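You operate a simulated robot arm through the tools that you are given. There is no shell and no other tool. Be economical: measure what you need, move in short steps, check, and stop when the job is done.

The job below is to be done with a simulated two-armed robot. You get a single attempt, and the scene is never put back.

## Task
Open the left desk drawer, take the grey lamp module from the module insert and put it on the red cup tray, then shut the drawer. Then put two of the tape rolls from the top of the green stand on the top of the grey table. Then put the medium box from the top of the green stand on the upper shelf under the yellow drawer. Then take the glue pot and leave it on the top of the wooden desk. The order counts.

The check looks at the end state, three seconds after you hand in, the way a careful person would. Anything else that was tipped, shoved, dropped, spilled or broken makes it a failure.

## Robot
Two 7-joint arms with two-finger parallel grippers on one trunk, on a base that drives. Base frame: it is fixed to the floor where the robot stands at the start and does not move with it; the origin is under the middle of the robot, x ahead of it, y to its left, z up. Lengths are in mm, angles in rad, forces in N, time in s.
The left shoulder is at the start at [110, 169, 1394], the right one opposite. With the tool pointing down near the work surface each hand reaches from about 100 to 600 mm from the robot's upright axis, wherever it stands, measured 20 degrees to its own side. Places, roughly: glue pot [250, 1500, 750]; grey lamp module (6x5x4 cm) [900, 0, 700]; left desk drawer [900, 100, 700]; medium box [-750, -250, 500]; red cup tray (16x12x2 cm) [1700, -1900, 800]; tape roll (6x6x3 cm) [-500, -200, 600]; top of the grey table [-1300, 900, 800]; top of the wooden desk [1100, -200, 800]; upper shelf under the yellow drawer [-5500, 700, 400]. Payload 1.57 kg a hand.
The TCP of each hand is the grasp point between the finger pads, 30 mm short of the fingertips. In the tool frame z runs along the fingers and y along their closing line. The gripper opens to 80 mm. The fingers are 17 mm wide and 12 mm thick; the gripper's body (40 by 82 mm) begins 80 mm behind the TCP.
Orientation is that of the tool frame in the base frame, as [roll, pitch, yaw] about the fixed x, y, z axes, in that order (R = Rz(yaw) Ry(pitch) Rx(roll)). With the fingers straight down and closing along the base's y, the tool's x points along the base's -x, its y along +y and its z along -z.

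## Interface
- The arms move only by the tool nudge_tool. It takes "left_rows", "right_rows" or both (then of equal length, played together; a hand with none holds still); each is one flat list of numbers, 7 for each row, row after row: the shift along the tool's x, y, z in cm, then the turn, a rotation vector about the tool's x, y, z in rad, then the gripper command, from -1 (fully open) to 1 (shut), values between in proportion. In form: [x, y, z, wx, wy, wz, jaw, x, y, z, wx, wy, wz, jaw, ...]. A call has 1 to 10 rows; each row shifts and turns the commanded pose from where the row before left it, along the tool's axes as they then stand. Each row takes 0.2 s and may step no farther than 50 mm and 0.15 rad from the row before; otherwise, or with a gripper value out of range, the whole call is refused. Where a pose cannot be reached the arm comes as near as it can. A force on the tool above 40 N (or 10 N above the force at the start of the call, whichever is more), or a blocked arm, ends the call early, and 0.2 s more pass. Each finger travels about 72 mm/s and halts on what it meets, pressing with about 32 N; the grip force reading is that of the motor and also rises with nothing between the fingers. The clock runs only during rows and for 0.2 s after the last one: add rows that do not move to give the fingers time. The reply holds the time, the measured pose of the TCP, the force on the tool along the base axes, the opening and the grip force, in the units named above and with some noise, with the torque about the TCP (base axes, N m) and any sound that the robot's microphone picked up, and new pictures: "show" is both (left out), scene, wrist or none (wrist: the cameras of the hands that moved).
- Cameras (640 x 400 px; columns grow to the right, rows downward): "scene" is now at [108.5, -50.3, 1554.4]; the picture's right is [-0.87, -0.49, 0.00], its down [-0.45, 0.81, -0.36] and it looks along [0.18, -0.32, -0.93] (base axes); focal length 253 px, centre (320, 200). "left" rides on the left gripper at [72, 6, -122] in its tool frame; the picture's right is [-0.09, 1.00, 0.00], its down [-0.84, -0.08, -0.54] and it looks along [-0.54, -0.05, 0.84] (tool axes); focal length 238 px, centre (320, 200). "right" rides on the right gripper at [72, -7, -122] in its tool frame; the picture's right is [0.09, 1.00, 0.00], its down [-0.84, 0.08, -0.54] and it looks along [-0.54, 0.05, 0.84] (tool axes); focal length 238 px, centre (320, 200).
- lift_body(by): slides the trunk up (or, below 0, down) by that many mm; the arms and the scene camera ride with it, the base frame stays. It gives what a move gives, with no picture.
- base_move(legs): drives the robot by 1 to 6 legs, each [ahead, left, turn to the left] in mm, mm and rad, along the robot's own axes; the way and the turn of a leg run together, so that a leg with both is an arc; at most 1500 mm and 3.142 rad a leg. The arms and the cameras ride along, it lands a little off, and it stops where it bumps. It gives what a move gives, and a new picture of the scene camera.
- aim_head(pan, tilt): turns the head with the scene camera to pan (to the left, within 1.501 rad either way) and tilt (down, from -0.506 to 1.204), counted from straight ahead of the robot. It gives what a move gives, and a new picture of the scene camera.
- locate(camera, pixels): there is no depth. For up to 12 entries [column, row, z] of the newest picture of that camera ("zoom" is the newest enlarged one), the place [x, y] in the base frame at which the ray of that pixel passes the height z, good to about 2 mm. The clock stands still meanwhile.
- enlarge(camera, box): a new picture of the part [left, top, right, bottom] of that camera's present view, enlarged. The clock stands still meanwhile.
- sign_off(): hands the job in; it is judged then, once.

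Work in short steps. Measure before you move; look again where a grasp or a placing could have gone wrong, and mend it. You have 124 turns and 260 pictures in all, those below and enlarged ones among them. Open the grippers and draw the arms clear of the work before you hand the job in, unless the task says otherwise; then end with one line.

The tools are called after "Request:" by a JSON object that holds its "method" and its "body". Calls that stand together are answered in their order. nudge_tool: Moves the arms, as the interface text tells. Its arguments: {"type":"object","properties":{"left_rows":{"type":"array"},"right_rows":{"type":"array"},"show":{"type":"string","enum":["both","scene","wrist","none"]}},"required":[]} The other tools are called the same way: lift_body (by) slides the trunk up or down; base_move (legs) drives the base; aim_head (pan, tilt) turns the head that bears the scene camera; locate (camera, pixels) gives the place at which the rays of pixels pass given heights; enlarge (camera, box) takes an enlarged picture of a part of a camera's view; sign_off () hands the job in.

At the start:

```text
time: 0.0
left_position: [666.1, -38.9, 929.2]
left_orientation: [-3.141, -0.001, 3.14]
left_contact_force: [-0.5, -0.1, -0.8]
left_torque: [0.01, 0.0, 0.0]
left_opening: 80.2
left_grip_force: 0.1
right_position: [497.6, -527.6, 934.3]
right_orientation: [3.14, -0.002, -3.14]
right_contact_force: [0.0, 0.3, -0.9]
right_torque: [0.01, 0.02, 0.0]
right_opening: 79.9
right_grip_force: 0.1
trunk travel left (down, up): [-708.0, 182.0]
robot x, y, heading: [0.8, -1.5, 0.005]
head pan, tilt: [-1.065, 1.201]
```

scene: 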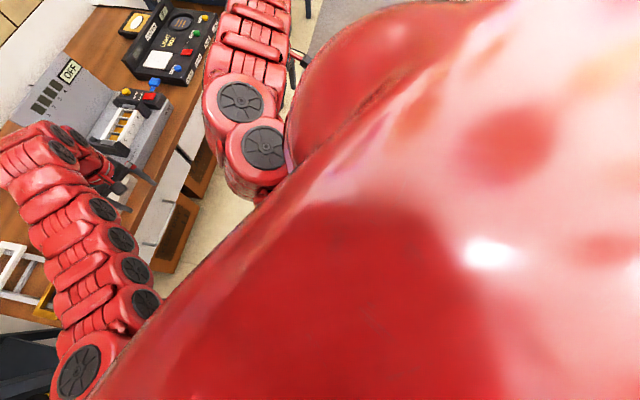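
right: 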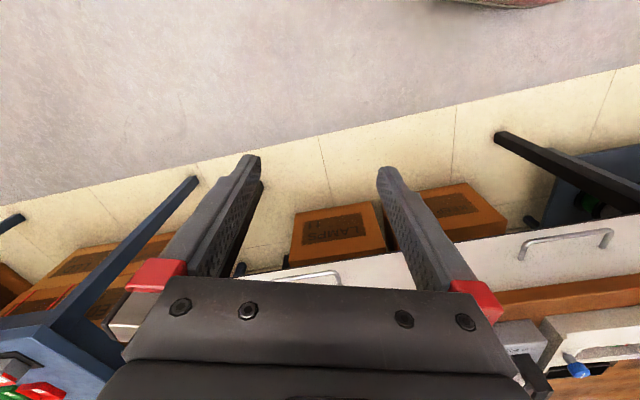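
left: 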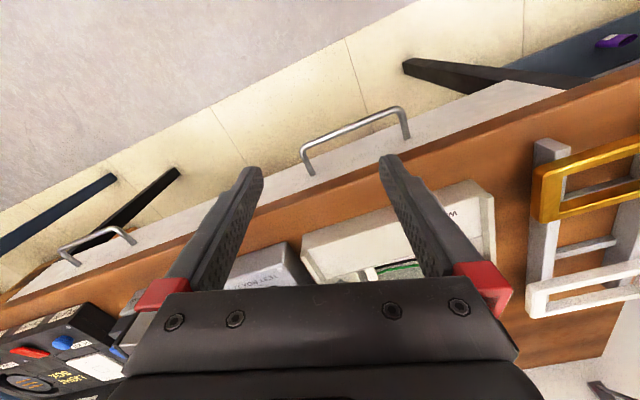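

The scene camera is looking at the robot's own shoulder; I turn the head ahead to view the desk.

Request:
{"method": "aim_head", "body": {"pan": 0, "tilt": 0.8}}

```text
time: 1.3
left_position: [665.2, -37.3, 929.5]
left_orientation: [3.139, 0.002, 3.142]
left_contact_force: [-0.3, -0.4, 0.2]
left_torque: [-0.03, 0.02, -0.01]
left_opening: 80.1
left_grip_force: 0.0
right_position: [496.7, -527.9, 935.4]
right_orientation: [3.138, -0.001, -3.14]
right_contact_force: [-0.1, 0.0, -0.4]
right_torque: [-0.06, -0.02, 0.01]
right_opening: 79.8
right_grip_force: 0.1
trunk travel left (down, up): [-708.0, 182.0]
robot x, y, heading: [-1.2, -1.9, -0.003]
head pan, tilt: [0.0, 0.799]
```

scene: 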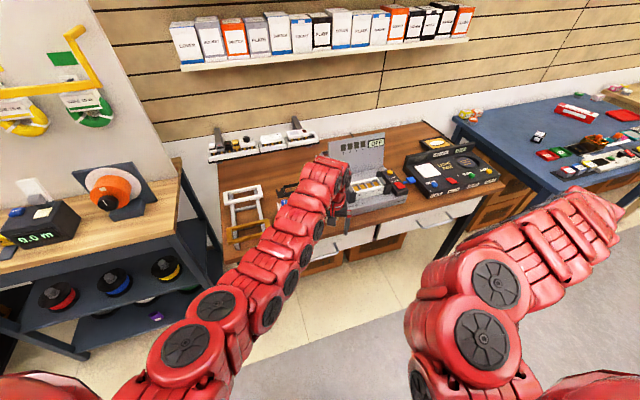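

The left wrist view shows two handles: left one from (305,165) to (407,120), right one near (97,245). I enlarge views and locate the handle and desk edge.

Request:
{"method": "locate", "body": {"camera": "left", "pixels": [[305, 150, 700], [400, 110, 700], [312, 173, 700], [407, 138, 700], [65, 248, 700], [130, 230, 700], [300, 205, 760], [600, 95, 760]]}}

Request:
{"method": "enlarge", "body": {"camera": "scene", "box": [200, 110, 520, 310]}}

Request:
{"method": "enlarge", "body": {"camera": "left", "box": [160, 60, 560, 310]}}

```text
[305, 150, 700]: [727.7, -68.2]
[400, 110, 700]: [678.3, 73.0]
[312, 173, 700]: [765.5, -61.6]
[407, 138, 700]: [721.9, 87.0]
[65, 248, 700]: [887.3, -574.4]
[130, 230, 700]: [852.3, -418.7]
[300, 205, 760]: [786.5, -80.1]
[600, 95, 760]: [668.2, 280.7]
```

```text
2.00 times, centred on (360, 210) of scene
```

zoom: 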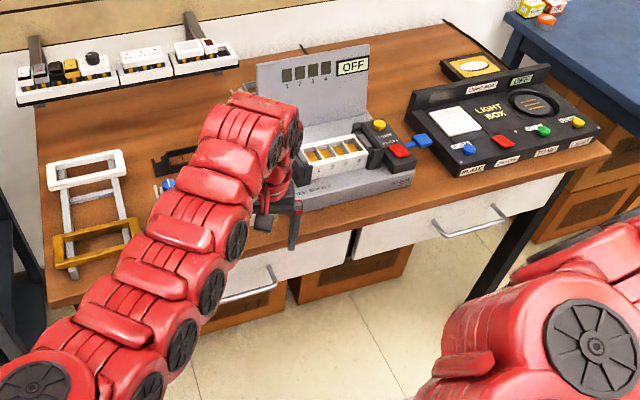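

```text
1.60 times, centred on (360, 185) of left
```

zoom: 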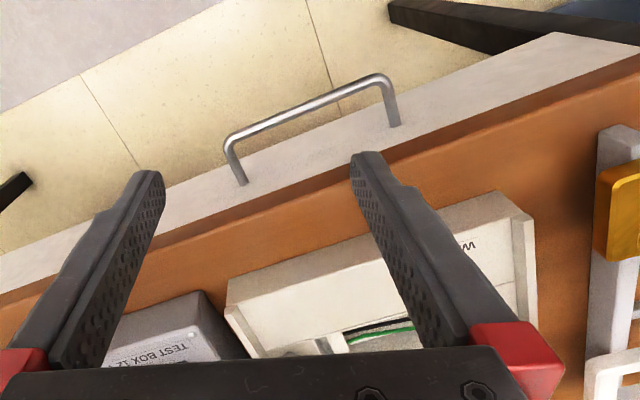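

Both handle and drawer front are visible in the scene camera too; I triangulate the handle height by comparing both cameras at several z.

Request:
{"method": "locate", "body": {"camera": "scene", "pixels": [[310, 260, 660], [310, 260, 700], [336, 243, 660], [336, 243, 700], [417, 222, 680], [450, 219, 680], [296, 249, 760], [505, 185, 760]]}}

Request:
{"method": "locate", "body": {"camera": "left", "pixels": [[303, 150, 660], [303, 150, 620], [399, 110, 660], [399, 110, 620], [311, 175, 660], [406, 138, 660]]}}

Request:
{"method": "enlarge", "body": {"camera": "scene", "box": [260, 200, 420, 300]}}

```text
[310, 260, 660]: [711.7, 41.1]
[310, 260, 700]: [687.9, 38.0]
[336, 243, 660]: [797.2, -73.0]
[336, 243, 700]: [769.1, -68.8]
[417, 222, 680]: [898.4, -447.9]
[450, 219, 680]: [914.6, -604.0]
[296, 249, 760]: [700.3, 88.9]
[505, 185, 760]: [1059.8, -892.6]
```

```text
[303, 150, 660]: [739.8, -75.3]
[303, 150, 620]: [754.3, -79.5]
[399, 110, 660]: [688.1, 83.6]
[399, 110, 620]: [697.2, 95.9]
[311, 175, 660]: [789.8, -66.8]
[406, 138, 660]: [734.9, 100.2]
```

```text
4.00 times, centred on (340, 250) of scene
```

zoom: 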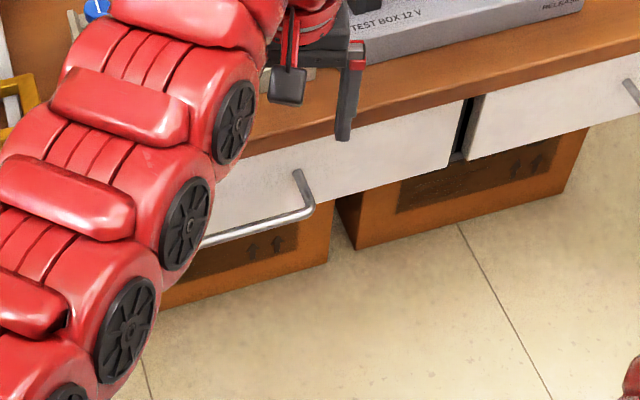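

The bar's right corner is at scene (338.2,252), its mount at (334,243). I locate these at candidate heights.

Request:
{"method": "locate", "body": {"camera": "scene", "pixels": [[338.2, 252, 660], [338.2, 252, 700], [334, 243, 660], [334, 243, 700], [334, 243, 720], [338.2, 252, 680]]}}

Request:
{"method": "locate", "body": {"camera": "left", "pixels": [[301, 152, 660], [301, 152, 700], [311, 175, 700], [311, 175, 720], [301, 152, 680], [160, 277, 760], [640, 85, 760], [530, 105, 760]]}}

```text
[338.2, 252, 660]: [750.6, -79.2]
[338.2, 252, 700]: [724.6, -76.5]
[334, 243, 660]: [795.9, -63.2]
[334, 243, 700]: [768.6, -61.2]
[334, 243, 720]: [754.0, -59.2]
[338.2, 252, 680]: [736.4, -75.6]
```

```text
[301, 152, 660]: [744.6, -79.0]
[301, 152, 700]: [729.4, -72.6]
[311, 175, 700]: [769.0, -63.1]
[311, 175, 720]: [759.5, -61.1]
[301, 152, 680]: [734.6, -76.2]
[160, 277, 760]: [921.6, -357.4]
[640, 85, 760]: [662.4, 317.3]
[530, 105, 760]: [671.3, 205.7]
```

The bar sits at z≈692, centred near (706,0), and the desk is yawed about 0.31 rad. I first draw the left hand in (and start turning it so that it will close along the drawer's pull direction), with the right hand drawn back a bit.

Request:
{"method": "nudge_tool", "body": {"left_rows": [3.1, 3.2, 0, 0, 0, 0, -1, 3.1, 3.2, 0, 0, 0, 0, -1, 3.1, 3.2, 0, 0, 0, 0, -1, 3.1, 3.2, 0, 0, 0, 0, -1, 3.1, 3.2, 0, 0, 0, 0, -1, 3.1, 3.2, 0, 0, 0, 0, -1, 3.1, 3.2, 0, 0, 0, 0, -1, 0, 0, 0, 0, 0, 0.15, -1, 0, 0, 0, 0, 0, 0.15, -1, 0, 0, 0, 0, 0, 0.15, -1], "right_rows": [3, 0, 0, 0, 0, 0, -1, 3, 0, 0, 0, 0, 0, -1, 3, 0, 0, 0, 0, 0, -1, 3, 0, 0, 0, 0, 0, -1, 0, 0, 0, 0, 0, 0, -1, 0, 0, 0, 0, 0, 0, -1, 0, 0, 0, 0, 0, 0, -1, 0, 0, 0, 0, 0, 0, -1, 0, 0, 0, 0, 0, 0, -1, 0, 0, 0, 0, 0, 0, -1], "show": "none"}}

Request:
{"method": "nudge_tool", "body": {"left_rows": [0, 0, 0, 0, 0, 0.15, -1, 0, 0, 0, 0, 0, 0.15, -1, 0, 0, 0, 0, 0, 0.15, -1, 0, 0, 0, 0, 0, 0.15, -1, 0, 0, 0, 0, 0, 0.15, -1, 0, 0, 0, 0, 0, 0.15, -1, 0, 0, 0, 0, 0, 0.15, -1, 0, 0, 0, 0, 0, 0.07, -1], "show": "none"}}

Request:
{"method": "base_move", "body": {"legs": [[0, 0, 0.31], [137, -405, 0]]}}

```text
time: 3.5
left_position: [456.1, 183.0, 896.7]
left_orientation: [3.139, 0.0, 2.69]
left_contact_force: [-0.8, 0.7, -0.5]
left_torque: [0.0, 0.05, 0.02]
left_opening: 79.6
left_grip_force: 0.0
left hand out of reach, approached as far as the arm can: row 3, 4
right_position: [426.0, -583.1, 913.2]
right_orientation: [3.138, -0.004, -3.139]
right_contact_force: [0.3, 0.1, 0.4]
right_torque: [0.01, 0.01, -0.02]
right_opening: 80.0
right_grip_force: 0.1
right hand out of reach, approached as far as the arm can: row 1, 2, 3, 4
trunk travel left (down, up): [-708.0, 182.0]
robot x, y, heading: [0.9, 4.0, 0.004]
head pan, tilt: [0.0, 0.799]
```

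```text
time: 5.3
left_position: [455.1, 184.4, 897.1]
left_orientation: [3.141, -0.001, 1.572]
left_contact_force: [-0.4, 0.4, -0.2]
left_torque: [-0.02, 0.01, -0.01]
left_opening: 79.9
left_grip_force: 0.1
right_position: [426.8, -581.5, 914.0]
right_orientation: [3.138, -0.003, -3.14]
right_contact_force: [-0.3, 0.0, 0.3]
right_torque: [-0.02, 0.02, 0.01]
right_opening: 80.1
right_grip_force: 0.1
trunk travel left (down, up): [-708.0, 182.0]
robot x, y, heading: [2.5, -1.1, 0.003]
head pan, tilt: [0.0, 0.799]
```

```text
time: 8.9
left_position: [630.6, -28.3, 896.2]
left_orientation: [3.142, -0.003, 1.886]
left_contact_force: [0.4, 0.0, -0.1]
left_torque: [0.01, -0.02, 0.02]
left_opening: 80.0
left_grip_force: 0.1
right_position: [838.2, -766.7, 912.7]
right_orientation: [3.138, -0.003, -2.827]
right_contact_force: [-0.2, 0.4, -0.5]
right_torque: [0.0, -0.01, -0.01]
right_opening: 80.0
right_grip_force: 0.0
trunk travel left (down, up): [-708.0, 182.0]
robot x, y, heading: [251.9, -347.5, 0.314]
head pan, tilt: [0.0, 0.799]
```

scene: 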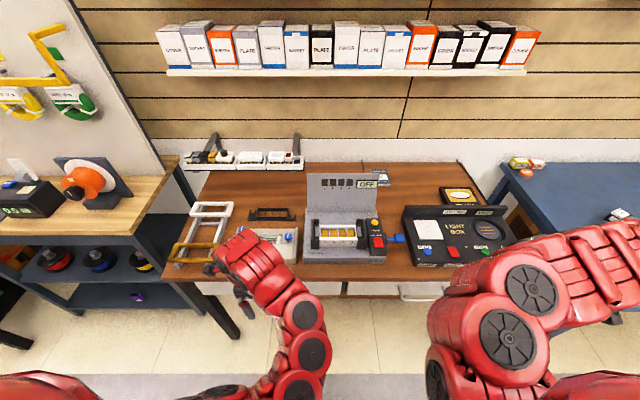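

The base landed squarely in front of the desk. I check the left wrist view for the bar.

Request:
{"method": "nudge_tool", "body": {"left_rows": [0, 0, 0, 0, 0, 0, -1], "show": "wrist"}}

```text
time: 9.3
left_position: [630.8, -26.2, 896.3]
left_orientation: [3.14, 0.001, 1.886]
left_contact_force: [0.4, 0.2, 0.0]
left_torque: [-0.01, -0.01, 0.02]
left_opening: 80.1
left_grip_force: 0.1
right_position: [839.5, -765.1, 913.9]
right_orientation: [3.137, -0.003, -2.826]
right_contact_force: [-0.3, -0.4, -0.6]
right_torque: [0.0, -0.02, -0.03]
right_opening: 80.1
right_grip_force: 0.1
trunk travel left (down, up): [-708.0, 182.0]
robot x, y, heading: [252.7, -344.2, 0.316]
head pan, tilt: [0.0, 0.799]
```

left: 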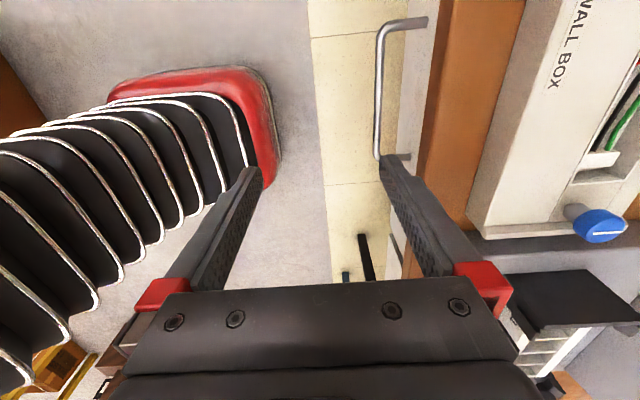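

The bar shows from (385,27) to (378,155); I locate it at z=692, plus the drawer front and desk edge.

Request:
{"method": "locate", "body": {"camera": "left", "pixels": [[380, 40, 692], [377, 150, 692], [424, 20, 692], [408, 157, 692], [420, 200, 760], [452, 20, 760], [476, 234, 760]]}}

Request:
{"method": "enlarge", "body": {"camera": "left", "box": [320, 0, 520, 200]}}

```text
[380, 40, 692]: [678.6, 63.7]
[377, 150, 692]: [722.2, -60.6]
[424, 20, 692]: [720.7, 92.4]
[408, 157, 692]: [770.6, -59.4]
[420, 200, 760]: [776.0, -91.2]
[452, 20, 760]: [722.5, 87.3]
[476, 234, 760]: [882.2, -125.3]
```

```text
2.00 times, centred on (420, 100) of left
```

zoom: 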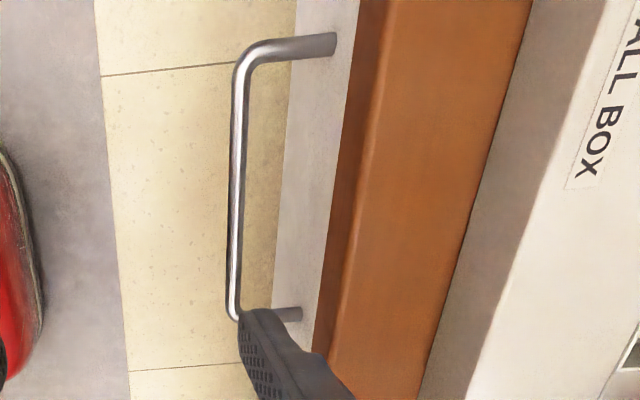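

Bar centre ≈(703,0). I set the jaw to 40 mm, move 76 mm forward and descend 110 mm, then check.

Request:
{"method": "nudge_tool", "body": {"left_rows": [0.1, 3.8, 0, 0, 0, 0, 0, 0.1, 3.85, 0, 0, 0, 0, 0, 0, 0, 4, 0, 0, 0, 0, 0, 0, 4, 0, 0, 0, 0, 0, 0, 3, 0, 0, 0, 0], "show": "wrist"}}

```text
time: 10.3
left_position: [706.4, 1.3, 830.0]
left_orientation: [3.121, 0.0, 1.889]
left_contact_force: [-3.0, -4.0, 17.4]
left_torque: [0.11, -0.21, -0.04]
left_opening: 36.9
left_grip_force: 0.0
right_position: [838.1, -765.0, 913.6]
right_orientation: [3.136, -0.003, -2.826]
right_contact_force: [-0.5, 0.4, -0.3]
right_torque: [-0.02, 0.0, 0.0]
right_opening: 79.8
right_grip_force: 0.0
trunk travel left (down, up): [-708.0, 182.0]
robot x, y, heading: [251.7, -346.9, 0.314]
head pan, tilt: [0.0, 0.799]
stopped in row 5 (left hand): the force on the tool passed its limit at 91 N (the readings are from after the stop); the commanded pose is now the measured one
```

left: 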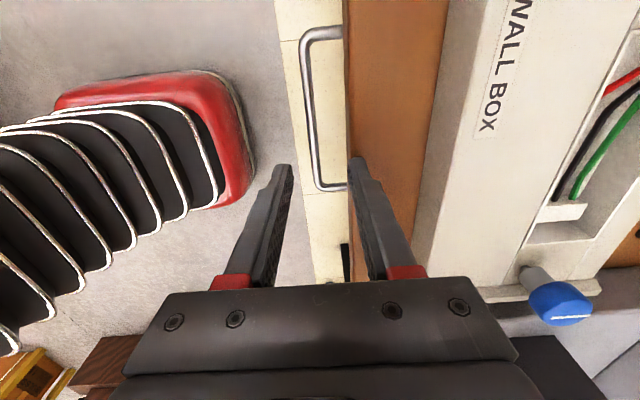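

Contact at fingertip height ≈800: the desk top is at 800 and its edge overhangs the drawer front. I lift 60 mm and re-measure the edge.

Request:
{"method": "nudge_tool", "body": {"left_rows": [0, 0, -4, 0, 0, 0, 0, 0, 0, -3, 0, 0, 0, 0], "show": "wrist"}}

Request:
{"method": "enlarge", "body": {"camera": "left", "box": [240, 0, 440, 200]}}

```text
time: 10.9
left_position: [706.1, 0.6, 899.7]
left_orientation: [3.123, 0.0, 1.89]
left_contact_force: [0.8, -0.9, -0.4]
left_torque: [-0.04, 0.0, 0.0]
left_opening: 40.2
left_grip_force: 0.0
right_position: [839.9, -766.0, 913.0]
right_orientation: [3.138, -0.003, -2.827]
right_contact_force: [-0.2, -0.3, 0.4]
right_torque: [0.02, 0.01, 0.0]
right_opening: 80.0
right_grip_force: 0.0
trunk travel left (down, up): [-708.0, 182.0]
robot x, y, heading: [259.6, -340.5, 0.315]
head pan, tilt: [0.0, 0.799]
```

left: 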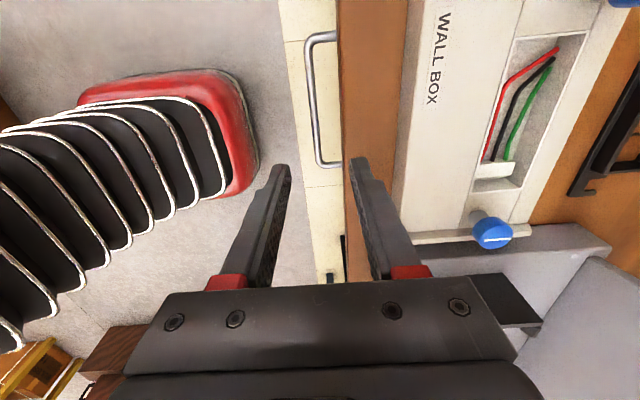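

```text
2.00 times, centred on (340, 100) of left
```

zoom: 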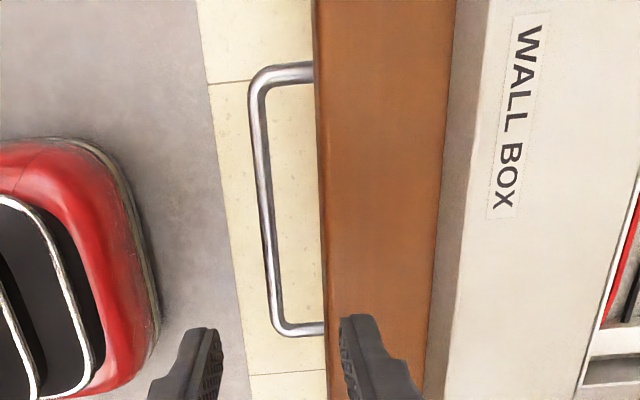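

I triangulate the bar and edge again from this second viewpoint.

Request:
{"method": "locate", "body": {"camera": "left", "pixels": [[305, 45, 692], [317, 155, 692], [305, 45, 720], [317, 155, 720], [305, 45, 660], [317, 155, 660], [337, 20, 800], [345, 150, 800], [337, 20, 760], [345, 150, 760]]}}

```text
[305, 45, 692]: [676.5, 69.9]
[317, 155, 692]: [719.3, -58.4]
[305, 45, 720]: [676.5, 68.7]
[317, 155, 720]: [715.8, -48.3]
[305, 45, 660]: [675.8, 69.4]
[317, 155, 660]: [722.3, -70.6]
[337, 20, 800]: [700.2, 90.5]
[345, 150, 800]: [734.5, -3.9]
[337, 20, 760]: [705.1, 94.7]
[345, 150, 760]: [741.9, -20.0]
```

Bar line passes (699,3) at z=692; desk edge overhangs to 31 mm from the bar, so I tilt the fingers 0.35 rad forward and approach along the tool axis. First tilt and back off to the pre-grasp pose.

Request:
{"method": "nudge_tool", "body": {"left_rows": [0, 0, 0, -0.11, 0, 0, 0.2, 0, 0, 0, -0.11, 0, 0, 0.2, 0, 0, 0, -0.11, 0, 0, 0.2, 0.18, -3.85, 1.26, 0, 0, 0, 0.2, 0.18, -3.85, 1.26, 0, 0, 0, 0.2, 0, 0, 0, 0, 0, 0, 0.2], "show": "wrist"}}

```text
time: 12.3
left_position: [644.6, -17.6, 848.7]
left_orientation: [2.796, -0.003, 1.889]
left_contact_force: [0.2, 0.1, 0.1]
left_torque: [0.02, -0.01, -0.01]
left_opening: 32.1
left_grip_force: 0.1
right_position: [840.6, -765.6, 912.2]
right_orientation: [3.135, -0.003, -2.826]
right_contact_force: [-0.8, -0.4, 0.8]
right_torque: [-0.01, 0.03, 0.0]
right_opening: 79.9
right_grip_force: 0.1
trunk travel left (down, up): [-708.0, 182.0]
robot x, y, heading: [252.1, -343.6, 0.317]
head pan, tilt: [0.0, 0.799]
```

left: 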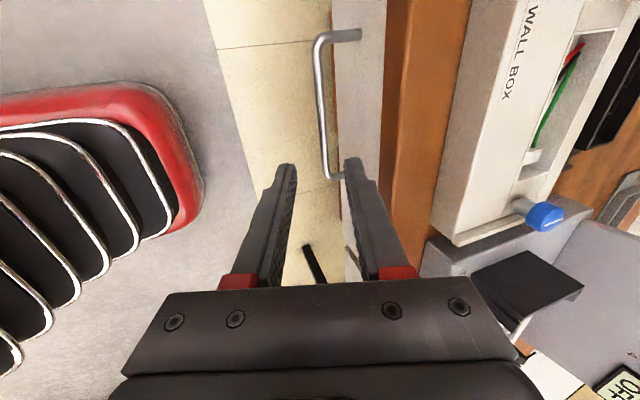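

The bar (col ≈322) lines up between the fingers. I advance 110 mm along the tool axis and look.

Request:
{"method": "nudge_tool", "body": {"left_rows": [0, 0, 4, 0, 0, 0, 0.2, 0, 0, 4, 0, 0, 0, 0.2, 0, 0, 3, 0, 0, 0, 0.2], "show": "wrist"}}

```text
time: 13.1
left_position: [680.1, -5.5, 742.9]
left_orientation: [2.795, 0.001, 1.889]
left_contact_force: [-0.5, 0.2, 0.0]
left_torque: [-0.02, 0.0, -0.02]
left_opening: 32.0
left_grip_force: 0.0
right_position: [839.6, -765.4, 913.4]
right_orientation: [3.138, -0.004, -2.826]
right_contact_force: [-0.2, -0.2, 0.4]
right_torque: [0.04, -0.01, 0.04]
right_opening: 80.1
right_grip_force: 0.0
trunk travel left (down, up): [-708.0, 182.0]
robot x, y, heading: [255.6, -345.1, 0.314]
head pan, tilt: [0.0, 0.799]
```

left: 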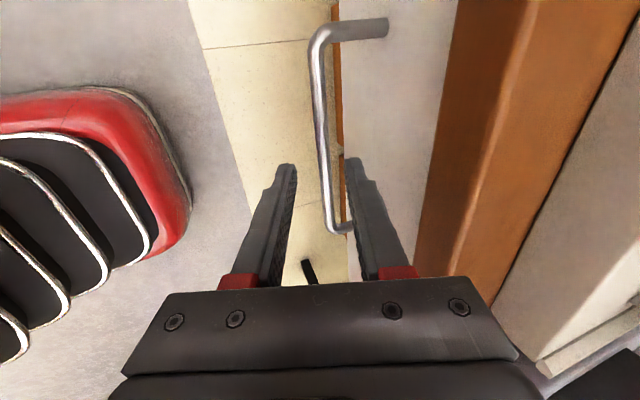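

Bar is between the tips at (323,165). I advance 45 mm more and close.

Request:
{"method": "nudge_tool", "body": {"left_rows": [0, 0, 2.3, 0, 0, 0, 0.2, 0, 0, 2.2, 0, 0, 0, 0.2, 0, 0, 0, 0, 0, 0, 1, 0, 0, 0, 0, 0, 0, 1, 0, 0, 0, 0, 0, 0, 1], "show": "wrist"}}

```text
time: 14.3
left_position: [694.4, -0.2, 702.5]
left_orientation: [2.792, 0.001, 1.889]
left_contact_force: [1.7, 3.7, 5.5]
left_torque: [0.21, -0.04, 0.23]
left_opening: 10.8
left_grip_force: 28.5
right_position: [839.3, -764.8, 913.8]
right_orientation: [3.138, -0.002, -2.825]
right_contact_force: [-0.7, -0.7, 1.0]
right_torque: [0.01, -0.02, 0.03]
right_opening: 79.8
right_grip_force: 0.1
trunk travel left (down, up): [-708.0, 182.0]
robot x, y, heading: [253.4, -340.5, 0.313]
head pan, tilt: [0.0, 0.799]
```

left: 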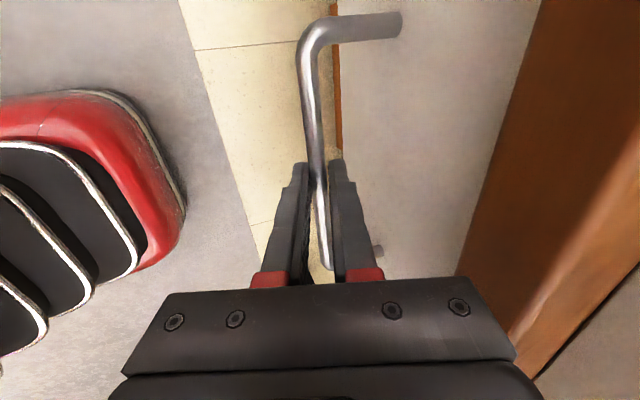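

Gripped (10.8 mm, 28 N). Pull straight back 200 mm.

Request:
{"method": "nudge_tool", "body": {"left_rows": [-0.05, -3.76, -1.37, 0, 0, 0, 1, -0.05, -3.76, -1.37, 0, 0, 0, 1, -0.05, -3.76, -1.37, 0, 0, 0, 1, -0.05, -3.76, -1.37, 0, 0, 0, 1, -0.05, -3.76, -1.37, 0, 0, 0, 1], "show": "both"}}

```text
time: 15.5
left_position: [502.1, -64.8, 700.8]
left_orientation: [2.798, -0.002, 1.89]
left_contact_force: [-8.7, 19.3, -5.9]
left_torque: [0.5, 0.21, 0.31]
left_opening: 11.0
left_grip_force: 28.9
right_position: [837.9, -763.9, 914.4]
right_orientation: [3.14, 0.0, -2.827]
right_contact_force: [0.4, 0.4, 0.4]
right_torque: [0.01, -0.03, -0.02]
right_opening: 80.0
right_grip_force: 0.0
trunk travel left (down, up): [-708.0, 182.0]
robot x, y, heading: [253.7, -341.5, 0.313]
head pan, tilt: [0.0, 0.799]
```

scene: 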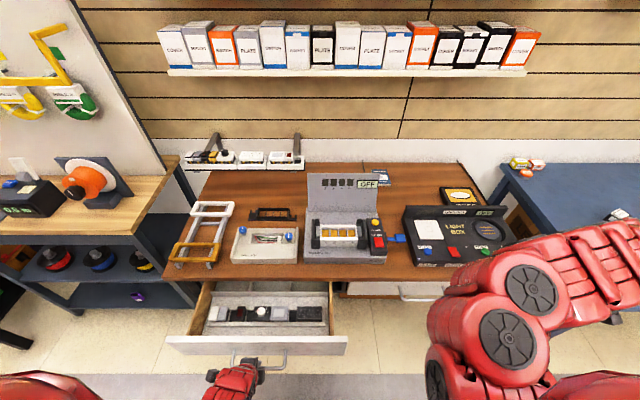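
left: 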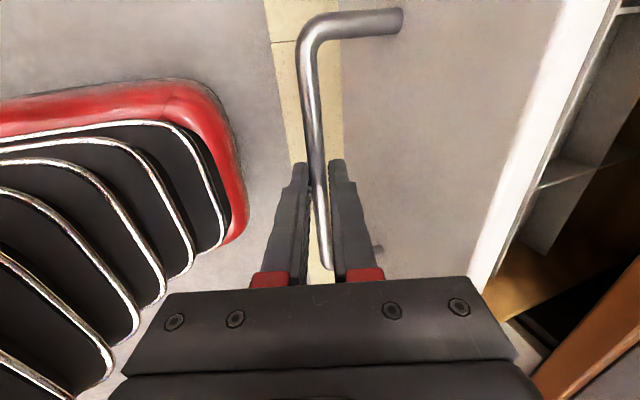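

The drawer is open with the module insert visible at about (265,315). I enlarge it.

Request:
{"method": "enlarge", "body": {"camera": "scene", "box": [180, 270, 360, 382]}}

```text
3.56 times, centred on (270, 326) of scene
```

zoom: 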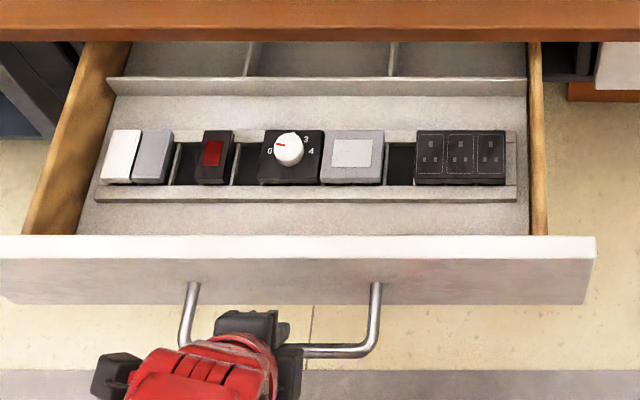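

The grey lamp module is at zoom (352,157). I release the handle, back off along the tool axis, and locate the module.

Request:
{"method": "locate", "body": {"camera": "zoom", "pixels": [[320, 132, 700], [384, 132, 700], [320, 182, 700], [384, 182, 700], [352, 154, 700], [352, 157, 720], [100, 40, 800], [500, 40, 800], [0, 240, 720], [590, 240, 720]]}}

Request:
{"method": "nudge_tool", "body": {"left_rows": [0, 0, 0, 0, 0, 0, 0.1, 0, 0, 0, 0, 0, 0, 0.1, 0, 0, -4, 0, 0, 0, 0.1, 0, 0, -4, 0, 0, 0, 0.1, 0, 0, -4, 0, 0, 0, 0.1, 0, 0, -4, 0.05, 0, 0, 0.1, 0, 0, -2, 0.1, 0, 0, 0.1, 0, 0, -2, 0.1, 0, 0, -0.5, 0, 0, 0, 0.1, 0, 0, -1], "show": "both"}}

```text
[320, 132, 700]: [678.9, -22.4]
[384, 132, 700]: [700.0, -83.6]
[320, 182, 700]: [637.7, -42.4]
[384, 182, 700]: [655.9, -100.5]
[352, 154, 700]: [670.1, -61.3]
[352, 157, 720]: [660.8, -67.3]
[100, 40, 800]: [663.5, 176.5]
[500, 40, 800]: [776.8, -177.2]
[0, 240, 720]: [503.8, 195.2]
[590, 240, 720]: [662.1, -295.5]
```

```text
time: 17.5
left_position: [507.2, -55.6, 738.7]
left_orientation: [3.071, 0.016, 1.86]
left_contact_force: [0.6, 0.0, -0.3]
left_torque: [0.01, 0.02, -0.01]
left_opening: 80.2
left_grip_force: 0.0
left hand out of reach, approached as far as the arm can: row 3, 4, 5, 6, 7, 8
right_position: [839.0, -764.4, 912.4]
right_orientation: [3.136, -0.002, -2.826]
right_contact_force: [0.9, -0.3, 0.6]
right_torque: [-0.01, -0.02, -0.01]
right_opening: 79.8
right_grip_force: 0.1
trunk travel left (down, up): [-708.0, 182.0]
robot x, y, heading: [254.6, -344.9, 0.314]
head pan, tilt: [0.0, 0.799]
```

scene: 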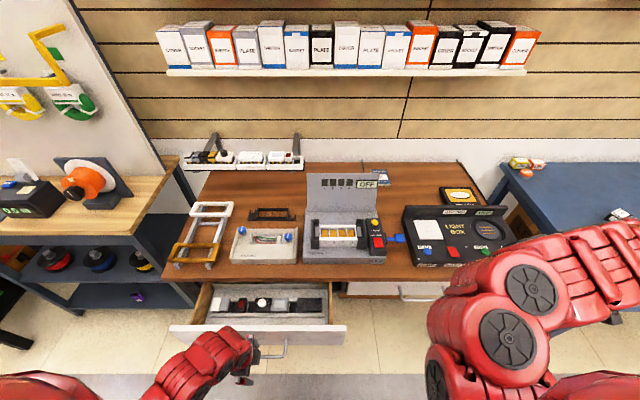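
left: 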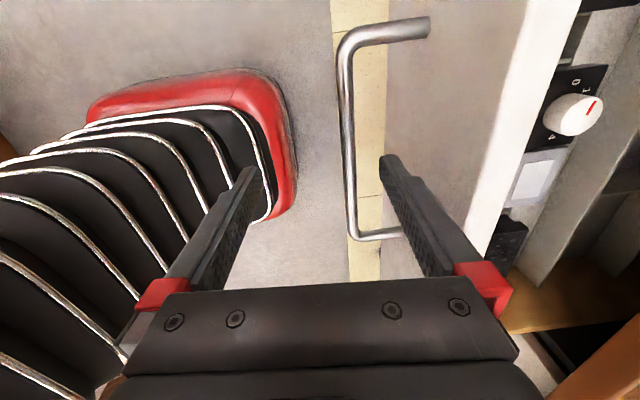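

The arm couldn't rise further in this close-in pose, so I raise the trunk by 120 mm, then move the hand forward above the insert.

Request:
{"method": "lift_body", "body": {"by": 120}}

Request:
{"method": "nudge_tool", "body": {"left_rows": [0, 2, -1, 0.035, 0, 0, -1, 0, 3, 0, 0.035, 0, 0, -1, 0, 3, 0, 0, 0, 0, -1], "show": "wrist"}}

```text
time: 19.0
left_position: [508.9, -55.1, 858.2]
left_orientation: [3.072, 0.014, 1.859]
left_contact_force: [1.1, 0.0, 0.0]
left_torque: [0.01, 0.0, -0.01]
left_opening: 80.0
left_grip_force: 0.0
right_position: [839.9, -765.3, 1033.0]
right_orientation: [3.139, -0.004, -2.825]
right_contact_force: [-0.4, -0.5, -0.8]
right_torque: [0.03, 0.04, -0.02]
right_opening: 79.9
right_grip_force: 0.0
trunk travel left (down, up): [-828.0, 62.0]
robot x, y, heading: [255.4, -343.6, 0.315]
head pan, tilt: [0.0, 0.799]
```

```text
time: 19.8
left_position: [583.3, -31.6, 870.6]
left_orientation: [-3.138, 0.014, 1.861]
left_contact_force: [0.4, 0.8, -0.4]
left_torque: [-0.03, 0.01, 0.0]
left_opening: 80.1
left_grip_force: 0.2
right_position: [840.9, -765.1, 1033.2]
right_orientation: [3.139, -0.004, -2.826]
right_contact_force: [-0.4, 0.3, 0.2]
right_torque: [0.0, 0.03, 0.0]
right_opening: 79.8
right_grip_force: 0.2
trunk travel left (down, up): [-828.0, 62.0]
robot x, y, heading: [253.6, -342.2, 0.314]
head pan, tilt: [0.0, 0.799]
```

left: 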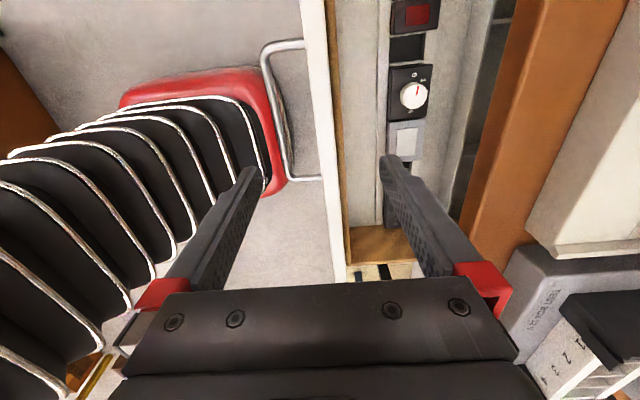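

The module shows at (405,138). I enlarge and locate it.

Request:
{"method": "enlarge", "body": {"camera": "left", "box": [320, 50, 520, 200]}}

Request:
{"method": "locate", "body": {"camera": "left", "pixels": [[388, 123, 700], [424, 120, 700], [424, 160, 700], [386, 160, 700], [405, 138, 720], [405, 138, 680], [538, 20, 800], [470, 220, 800], [340, 200, 740], [315, 20, 740]]}}

Request:
{"method": "enlarge", "body": {"camera": "scene", "box": [180, 270, 360, 382]}}

```text
2.67 times, centred on (420, 125) of left
```

zoom: 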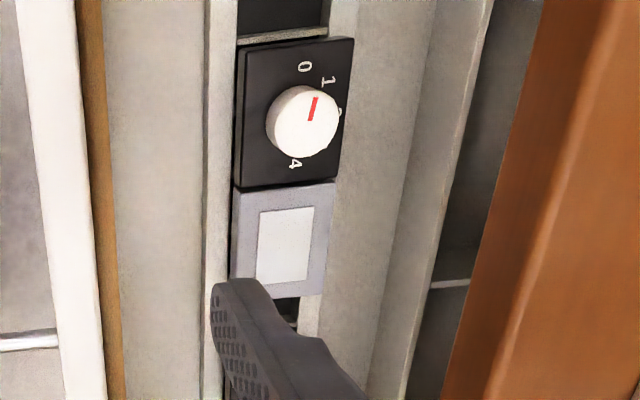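

```text
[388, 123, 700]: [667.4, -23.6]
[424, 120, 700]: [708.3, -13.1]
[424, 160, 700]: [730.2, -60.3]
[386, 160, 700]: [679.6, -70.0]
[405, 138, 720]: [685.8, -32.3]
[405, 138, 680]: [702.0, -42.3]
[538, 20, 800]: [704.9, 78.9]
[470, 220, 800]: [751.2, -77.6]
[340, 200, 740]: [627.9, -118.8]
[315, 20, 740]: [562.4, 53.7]
```

```text
3.56 times, centred on (270, 326) of scene
```

zoom: 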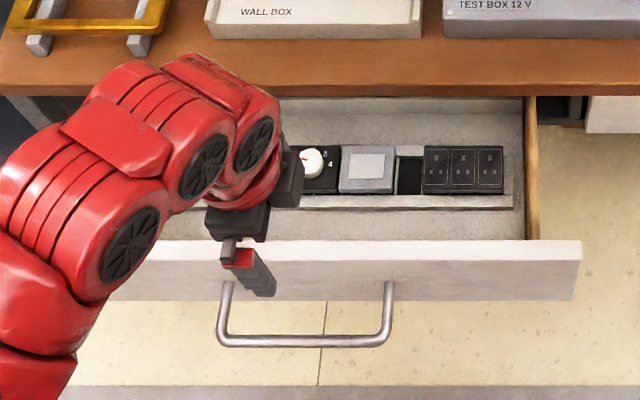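

The drawer slid in a bit, so the desk edge is only ~41 mm from the module centre. I'll grip the drawer's front panel top from above and pull further; first I measure the panel top.

Request:
{"method": "locate", "body": {"camera": "zoom", "pixels": [[582, 240, 720], [582, 240, 740], [582, 240, 760], [400, 243, 740], [400, 240, 760], [352, 163, 700], [352, 163, 720], [352, 163, 740]]}}

Request:
{"method": "locate", "body": {"camera": "left", "pixels": [[336, 282, 720], [336, 282, 740], [336, 282, 760], [310, 100, 740], [332, 100, 740], [310, 100, 760], [350, 100, 740], [405, 138, 700], [405, 138, 740]]}}

Request:
{"method": "enlarge", "body": {"camera": "left", "box": [280, 20, 440, 290]}}

```text
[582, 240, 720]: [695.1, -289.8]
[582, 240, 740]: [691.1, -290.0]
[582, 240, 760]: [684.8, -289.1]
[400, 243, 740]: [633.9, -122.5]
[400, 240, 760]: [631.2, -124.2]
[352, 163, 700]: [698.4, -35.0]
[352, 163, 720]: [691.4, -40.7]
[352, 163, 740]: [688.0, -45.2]
```

```text
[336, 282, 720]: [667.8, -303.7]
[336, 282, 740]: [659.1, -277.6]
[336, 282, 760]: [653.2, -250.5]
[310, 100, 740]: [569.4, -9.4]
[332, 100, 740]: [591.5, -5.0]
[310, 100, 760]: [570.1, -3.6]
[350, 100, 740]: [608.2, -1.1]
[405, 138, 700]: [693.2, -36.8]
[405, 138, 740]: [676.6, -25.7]
```

```text
1.48 times, centred on (360, 155) of left
```

zoom: 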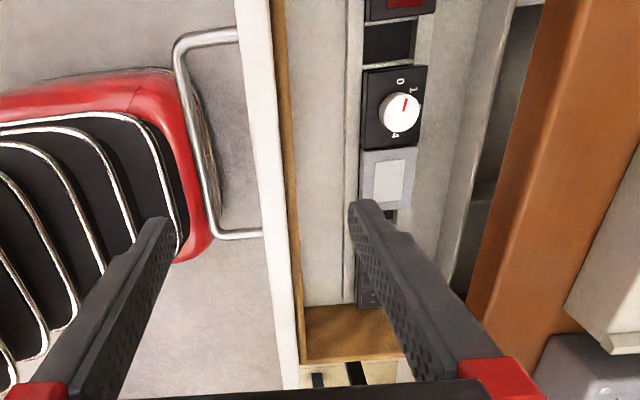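

Panel top spans about 26 mm; I rotate slightly to match the desk yaw, straddle the panel with a 54 mm opening, descend to TCP z≈738, and close.

Request:
{"method": "nudge_tool", "body": {"left_rows": [0, 0.7, 0, 0, 0, -0.04, -0.35, 0, 0, 0, 0, 0, 0, -0.35, 0, 0, 4.4, 0, 0, 0, -0.35, 0, 0, 4.4, 0, 0, 0, -0.35, 0, 0, 4.4, 0, 0, 0, -0.35, 0, 0, 0, 0, 0, 0, 1, 0, 0, 0, 0, 0, 0, 1], "show": "wrist"}}

```text
time: 21.4
left_position: [591.2, -31.3, 739.9]
left_orientation: [3.141, 0.015, 1.899]
left_contact_force: [0.2, -0.6, -6.1]
left_torque: [0.83, -0.67, -0.57]
left_opening: 28.2
left_grip_force: 34.0
right_position: [839.8, -764.1, 1033.1]
right_orientation: [3.136, -0.004, -2.827]
right_contact_force: [-0.4, 0.4, 0.6]
right_torque: [0.01, -0.02, 0.03]
right_opening: 80.0
right_grip_force: 0.1
trunk travel left (down, up): [-828.0, 62.0]
robot x, y, heading: [253.5, -341.1, 0.313]
head pan, tilt: [0.0, 0.799]
```

left: 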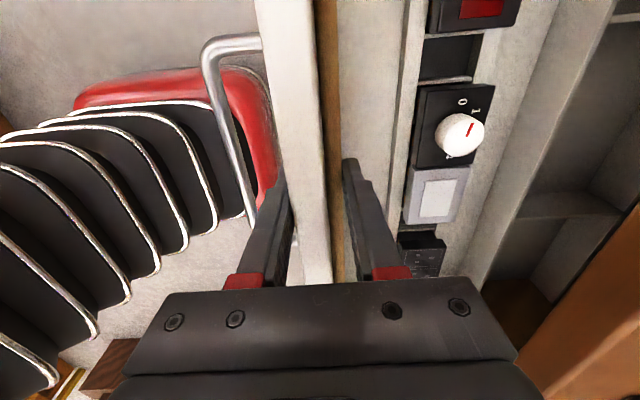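

The panel is gripped (28 mm). I pull it by driving the base 100 mm back.

Request:
{"method": "base_move", "body": {"legs": [[-100, 0, 0]]}}

```text
time: 22.6
left_position: [498.5, -61.6, 738.5]
left_orientation: [3.141, 0.016, 1.898]
left_contact_force: [1.2, -1.7, -18.9]
left_torque: [0.34, -1.22, -0.68]
left_opening: 27.9
left_grip_force: 38.1
right_position: [745.5, -794.8, 1032.7]
right_orientation: [3.138, -0.005, -2.824]
right_contact_force: [-0.4, -0.8, 0.1]
right_torque: [-0.02, 0.0, 0.0]
right_opening: 79.8
right_grip_force: 0.1
trunk travel left (down, up): [-828.0, 62.0]
robot x, y, heading: [158.9, -370.7, 0.31]
head pan, tilt: [0.0, 0.799]
```

scene: 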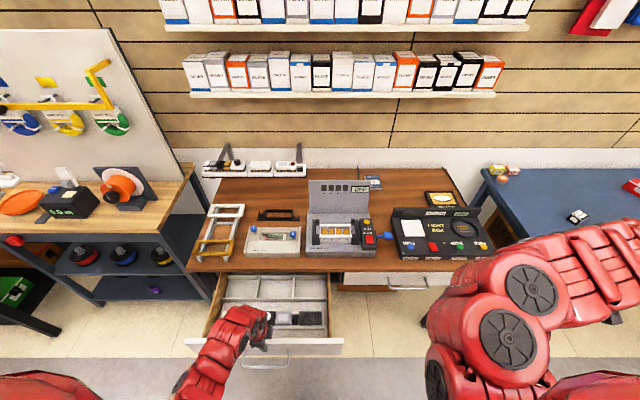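

Drawer is now well open. I release the panel, rise 130 mm and move over the module (~(600,-70)).

Request:
{"method": "nudge_tool", "body": {"left_rows": [0, 0, 0, 0, 0, 0, -0.35, 0, 0, 0, 0, 0, 0, -0.35, 0, 0, -4.4, 0, 0, 0, -0.35, 0, 0, -4.4, 0, 0, 0, -0.35, 0, 0, -4.4, 0, 0, 0, -0.35, -2, 4.5, 0, 0, 0, 0, -1, -2, 4.5, 0, 0, 0, 0, -1, 0, 0, 0, 0, 0, 0, -1], "show": "wrist"}}

```text
time: 24.4
left_position: [594.0, -68.0, 871.3]
left_orientation: [3.14, 0.016, 1.899]
left_contact_force: [0.3, -0.4, -0.1]
left_torque: [0.01, -0.02, -0.01]
left_opening: 79.9
left_grip_force: 0.1
right_position: [744.0, -796.3, 1033.7]
right_orientation: [3.137, -0.002, -2.827]
right_contact_force: [0.3, 0.1, 0.2]
right_torque: [0.04, 0.0, 0.01]
right_opening: 79.9
right_grip_force: 0.1
trunk travel left (down, up): [-828.0, 62.0]
robot x, y, heading: [161.8, -371.5, 0.316]
head pan, tilt: [0.0, 0.799]
```

left: 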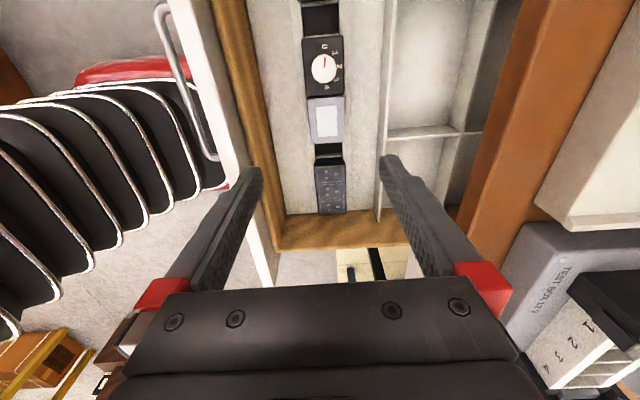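

The module is now at about (326,119). I enlarge and locate its corners.

Request:
{"method": "enlarge", "body": {"camera": "left", "box": [260, 60, 400, 160]}}

Request:
{"method": "locate", "body": {"camera": "left", "pixels": [[308, 97, 705], [341, 96, 705], [345, 142, 705], [310, 144, 705], [326, 119, 705], [326, 119, 680]]}}

```text
4.00 times, centred on (330, 110) of left
```

zoom: 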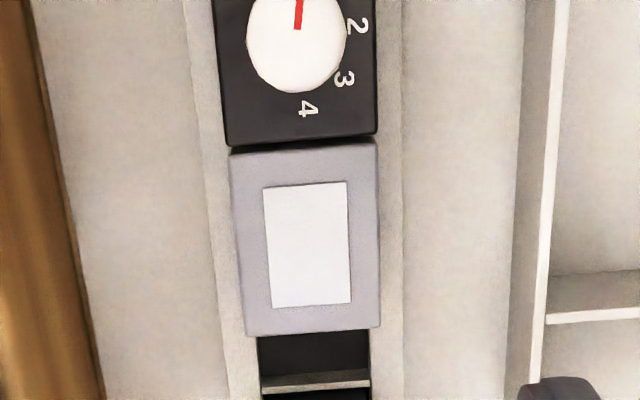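

```text
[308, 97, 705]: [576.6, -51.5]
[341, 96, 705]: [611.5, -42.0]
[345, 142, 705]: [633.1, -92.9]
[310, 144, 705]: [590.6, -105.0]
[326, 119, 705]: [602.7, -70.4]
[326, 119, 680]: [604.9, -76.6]
```

Module centre ≈(604,-74). I centre over it and descend 90 mm to look closer.

Request:
{"method": "nudge_tool", "body": {"left_rows": [-0.9, 0.75, 3, 0, 0, 0, -0.7, 0, 0, 3, 0, 0, 0, -0.7, 0, 0, 3, 0, 0, 0, -0.7], "show": "wrist"}}

Request:
{"method": "enlarge", "body": {"camera": "left", "box": [240, 100, 400, 260]}}

```text
time: 25.2
left_position: [605.3, -76.6, 779.8]
left_orientation: [3.141, 0.016, 1.898]
left_contact_force: [0.4, -0.7, -1.0]
left_torque: [0.02, 0.0, -0.04]
left_opening: 68.0
left_grip_force: 0.0
right_position: [745.6, -796.6, 1032.2]
right_orientation: [3.138, -0.004, -2.826]
right_contact_force: [-0.1, -0.1, 0.2]
right_torque: [0.0, 0.01, -0.04]
right_opening: 80.0
right_grip_force: 0.0
trunk travel left (down, up): [-828.0, 62.0]
robot x, y, heading: [159.5, -375.5, 0.314]
head pan, tilt: [0.0, 0.799]
```

left: 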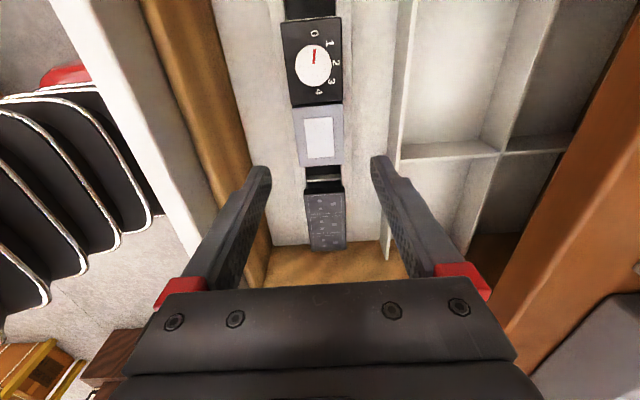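

```text
2.50 times, centred on (320, 180) of left
```

zoom: 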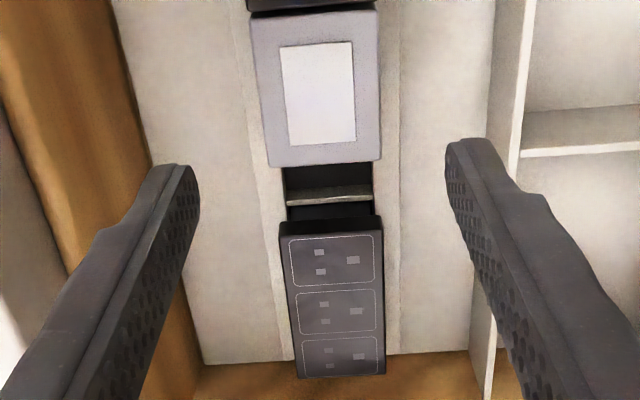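

The module centre appears at (320,135); I compare locations at several heights to find its top height.

Request:
{"method": "locate", "body": {"camera": "left", "pixels": [[320, 135, 705], [320, 135, 680], [303, 104, 680], [342, 104, 680], [345, 165, 680], [307, 166, 680], [303, 104, 700], [342, 104, 700], [345, 165, 700], [307, 166, 700]]}}

```text
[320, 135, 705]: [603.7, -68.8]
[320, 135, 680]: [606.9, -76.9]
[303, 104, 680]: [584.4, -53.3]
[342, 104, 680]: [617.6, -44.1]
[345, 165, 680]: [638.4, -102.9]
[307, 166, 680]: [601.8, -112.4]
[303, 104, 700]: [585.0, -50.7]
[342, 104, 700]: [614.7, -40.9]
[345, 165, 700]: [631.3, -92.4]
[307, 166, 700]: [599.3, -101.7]
```

Module top is at z≈685, ~38 mm across in the pull direction, centre (609,-76). I correct 4 mm and descend to TCP z≈693, then grip.

Request:
{"method": "nudge_tool", "body": {"left_rows": [-0.05, 0.4, 2.9, 0, 0, 0, -0.4, 0, 0, 2.9, 0, 0, 0, -0.4, 0, 0, 2.9, 0, 0, 0, -0.4, 0, 0, 0, 0, 0, 0, 1, 0, 0, 0, 0, 0, 0, 1, 0, 0, 0, 0, 0, 0, 1], "show": "wrist"}}

```text
time: 26.6
left_position: [609.9, -78.1, 694.6]
left_orientation: [-3.141, 0.017, 1.898]
left_contact_force: [-0.1, -0.2, 1.1]
left_torque: [-0.07, 0.0, 0.02]
left_opening: 45.0
left_grip_force: 31.6
right_position: [744.0, -796.3, 1032.8]
right_orientation: [3.139, -0.005, -2.827]
right_contact_force: [-0.1, -0.3, -0.5]
right_torque: [-0.01, -0.02, -0.01]
right_opening: 79.7
right_grip_force: 0.1
trunk travel left (down, up): [-828.0, 62.0]
robot x, y, heading: [160.1, -373.0, 0.312]
head pan, tilt: [0.0, 0.799]
```

left: 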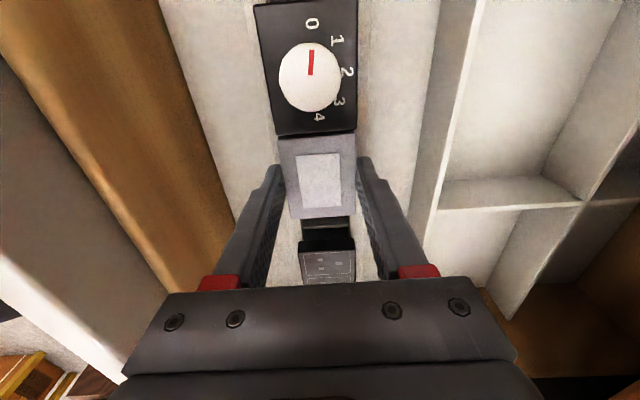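

Gripped at 45 mm. Lift slowly 60 mm and check that neighbours stay.

Request:
{"method": "nudge_tool", "body": {"left_rows": [0, 0, -1.5, 0, 0, 0, 1, 0, 0, -1.5, 0, 0, 0, 1, 0, 0, -1.5, 0, 0, 0, 1, 0, 0, -1.5, 0, 0, 0, 1], "show": "wrist"}}

```text
time: 27.6
left_position: [609.9, -75.9, 755.2]
left_orientation: [3.14, 0.017, 1.9]
left_contact_force: [-0.3, 0.6, -1.1]
left_torque: [-0.02, -0.02, 0.0]
left_opening: 44.7
left_grip_force: 31.4
right_position: [744.6, -794.9, 1033.3]
right_orientation: [3.137, -0.004, -2.827]
right_contact_force: [-0.8, -0.2, -1.0]
right_torque: [-0.03, 0.01, 0.05]
right_opening: 80.1
right_grip_force: 0.0
trunk travel left (down, up): [-828.0, 62.0]
robot x, y, heading: [164.0, -374.1, 0.31]
head pan, tilt: [0.0, 0.799]
```

left: 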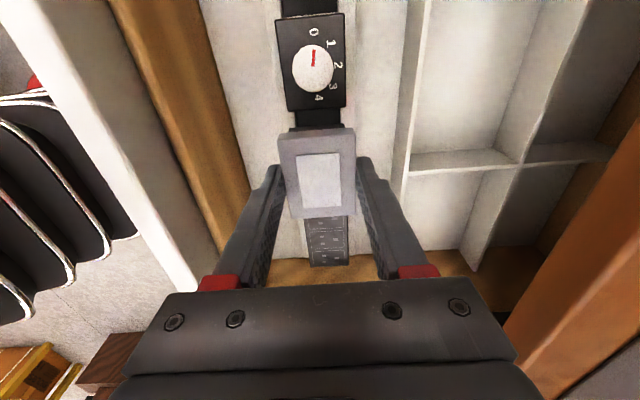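

Module held, neighbours undisturbed. I raise the hand further and look right for the red tray.

Request:
{"method": "nudge_tool", "body": {"left_rows": [0, 0, -4, 0, 0, 0, 1, 0, 0, -4, 0, 0, 0, 1, 0, 0, -4, 0, 0, 0, 1], "show": "none"}}

Request:
{"method": "aim_head", "body": {"pan": -0.9, "tilt": 0.45}}

```text
time: 28.4
left_position: [609.1, -73.0, 873.5]
left_orientation: [3.14, 0.015, 1.898]
left_contact_force: [0.8, 0.3, -0.1]
left_torque: [0.01, 0.01, 0.0]
left_opening: 45.0
left_grip_force: 32.0
right_position: [745.5, -796.6, 1033.7]
right_orientation: [3.138, -0.003, -2.826]
right_contact_force: [0.8, 0.7, -0.1]
right_torque: [-0.02, -0.03, 0.03]
right_opening: 80.0
right_grip_force: 0.1
trunk travel left (down, up): [-828.0, 62.0]
robot x, y, heading: [156.6, -373.9, 0.308]
head pan, tilt: [0.0, 0.799]
```

```text
time: 29.6
left_position: [608.9, -73.2, 872.2]
left_orientation: [3.141, 0.015, 1.898]
left_contact_force: [-0.4, 0.7, -0.9]
left_torque: [-0.01, 0.01, -0.01]
left_opening: 44.8
left_grip_force: 31.7
right_position: [745.2, -795.9, 1033.2]
right_orientation: [3.137, -0.002, -2.825]
right_contact_force: [-0.2, 0.6, 0.2]
right_torque: [-0.01, 0.02, -0.02]
right_opening: 80.0
right_grip_force: 0.0
trunk travel left (down, up): [-828.0, 62.0]
robot x, y, heading: [161.1, -373.1, 0.313]
head pan, tilt: [-0.901, 0.45]
```

scene: 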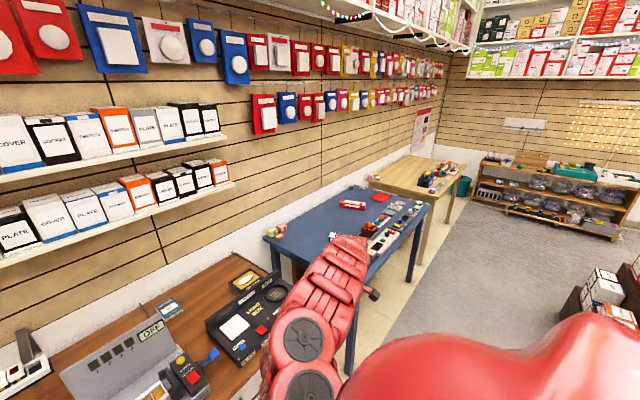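

I enlarge the blue table area.

Request:
{"method": "enlarge", "body": {"camera": "scene", "box": [255, 140, 475, 277]}}

Request:
{"method": "locate", "body": {"camera": "scene", "pixels": [[382, 197, 800], [352, 205, 800], [428, 206, 800], [366, 190, 800], [264, 240, 800], [378, 270, 800]]}}

```text
2.91 times, centred on (365, 208) of scene
```

zoom: 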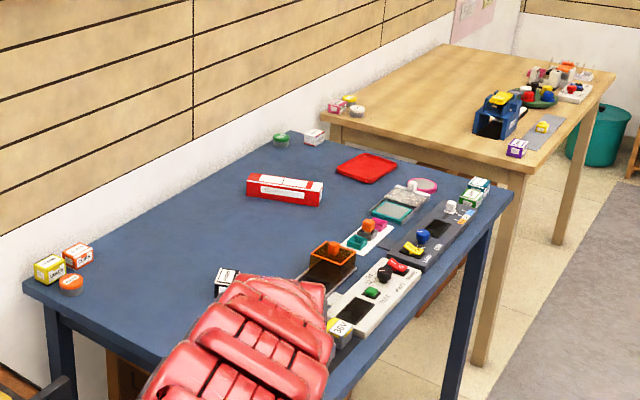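

```text
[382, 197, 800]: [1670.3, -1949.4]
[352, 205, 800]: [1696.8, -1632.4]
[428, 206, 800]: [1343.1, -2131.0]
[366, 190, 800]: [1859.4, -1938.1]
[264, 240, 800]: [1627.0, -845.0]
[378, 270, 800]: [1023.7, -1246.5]
```

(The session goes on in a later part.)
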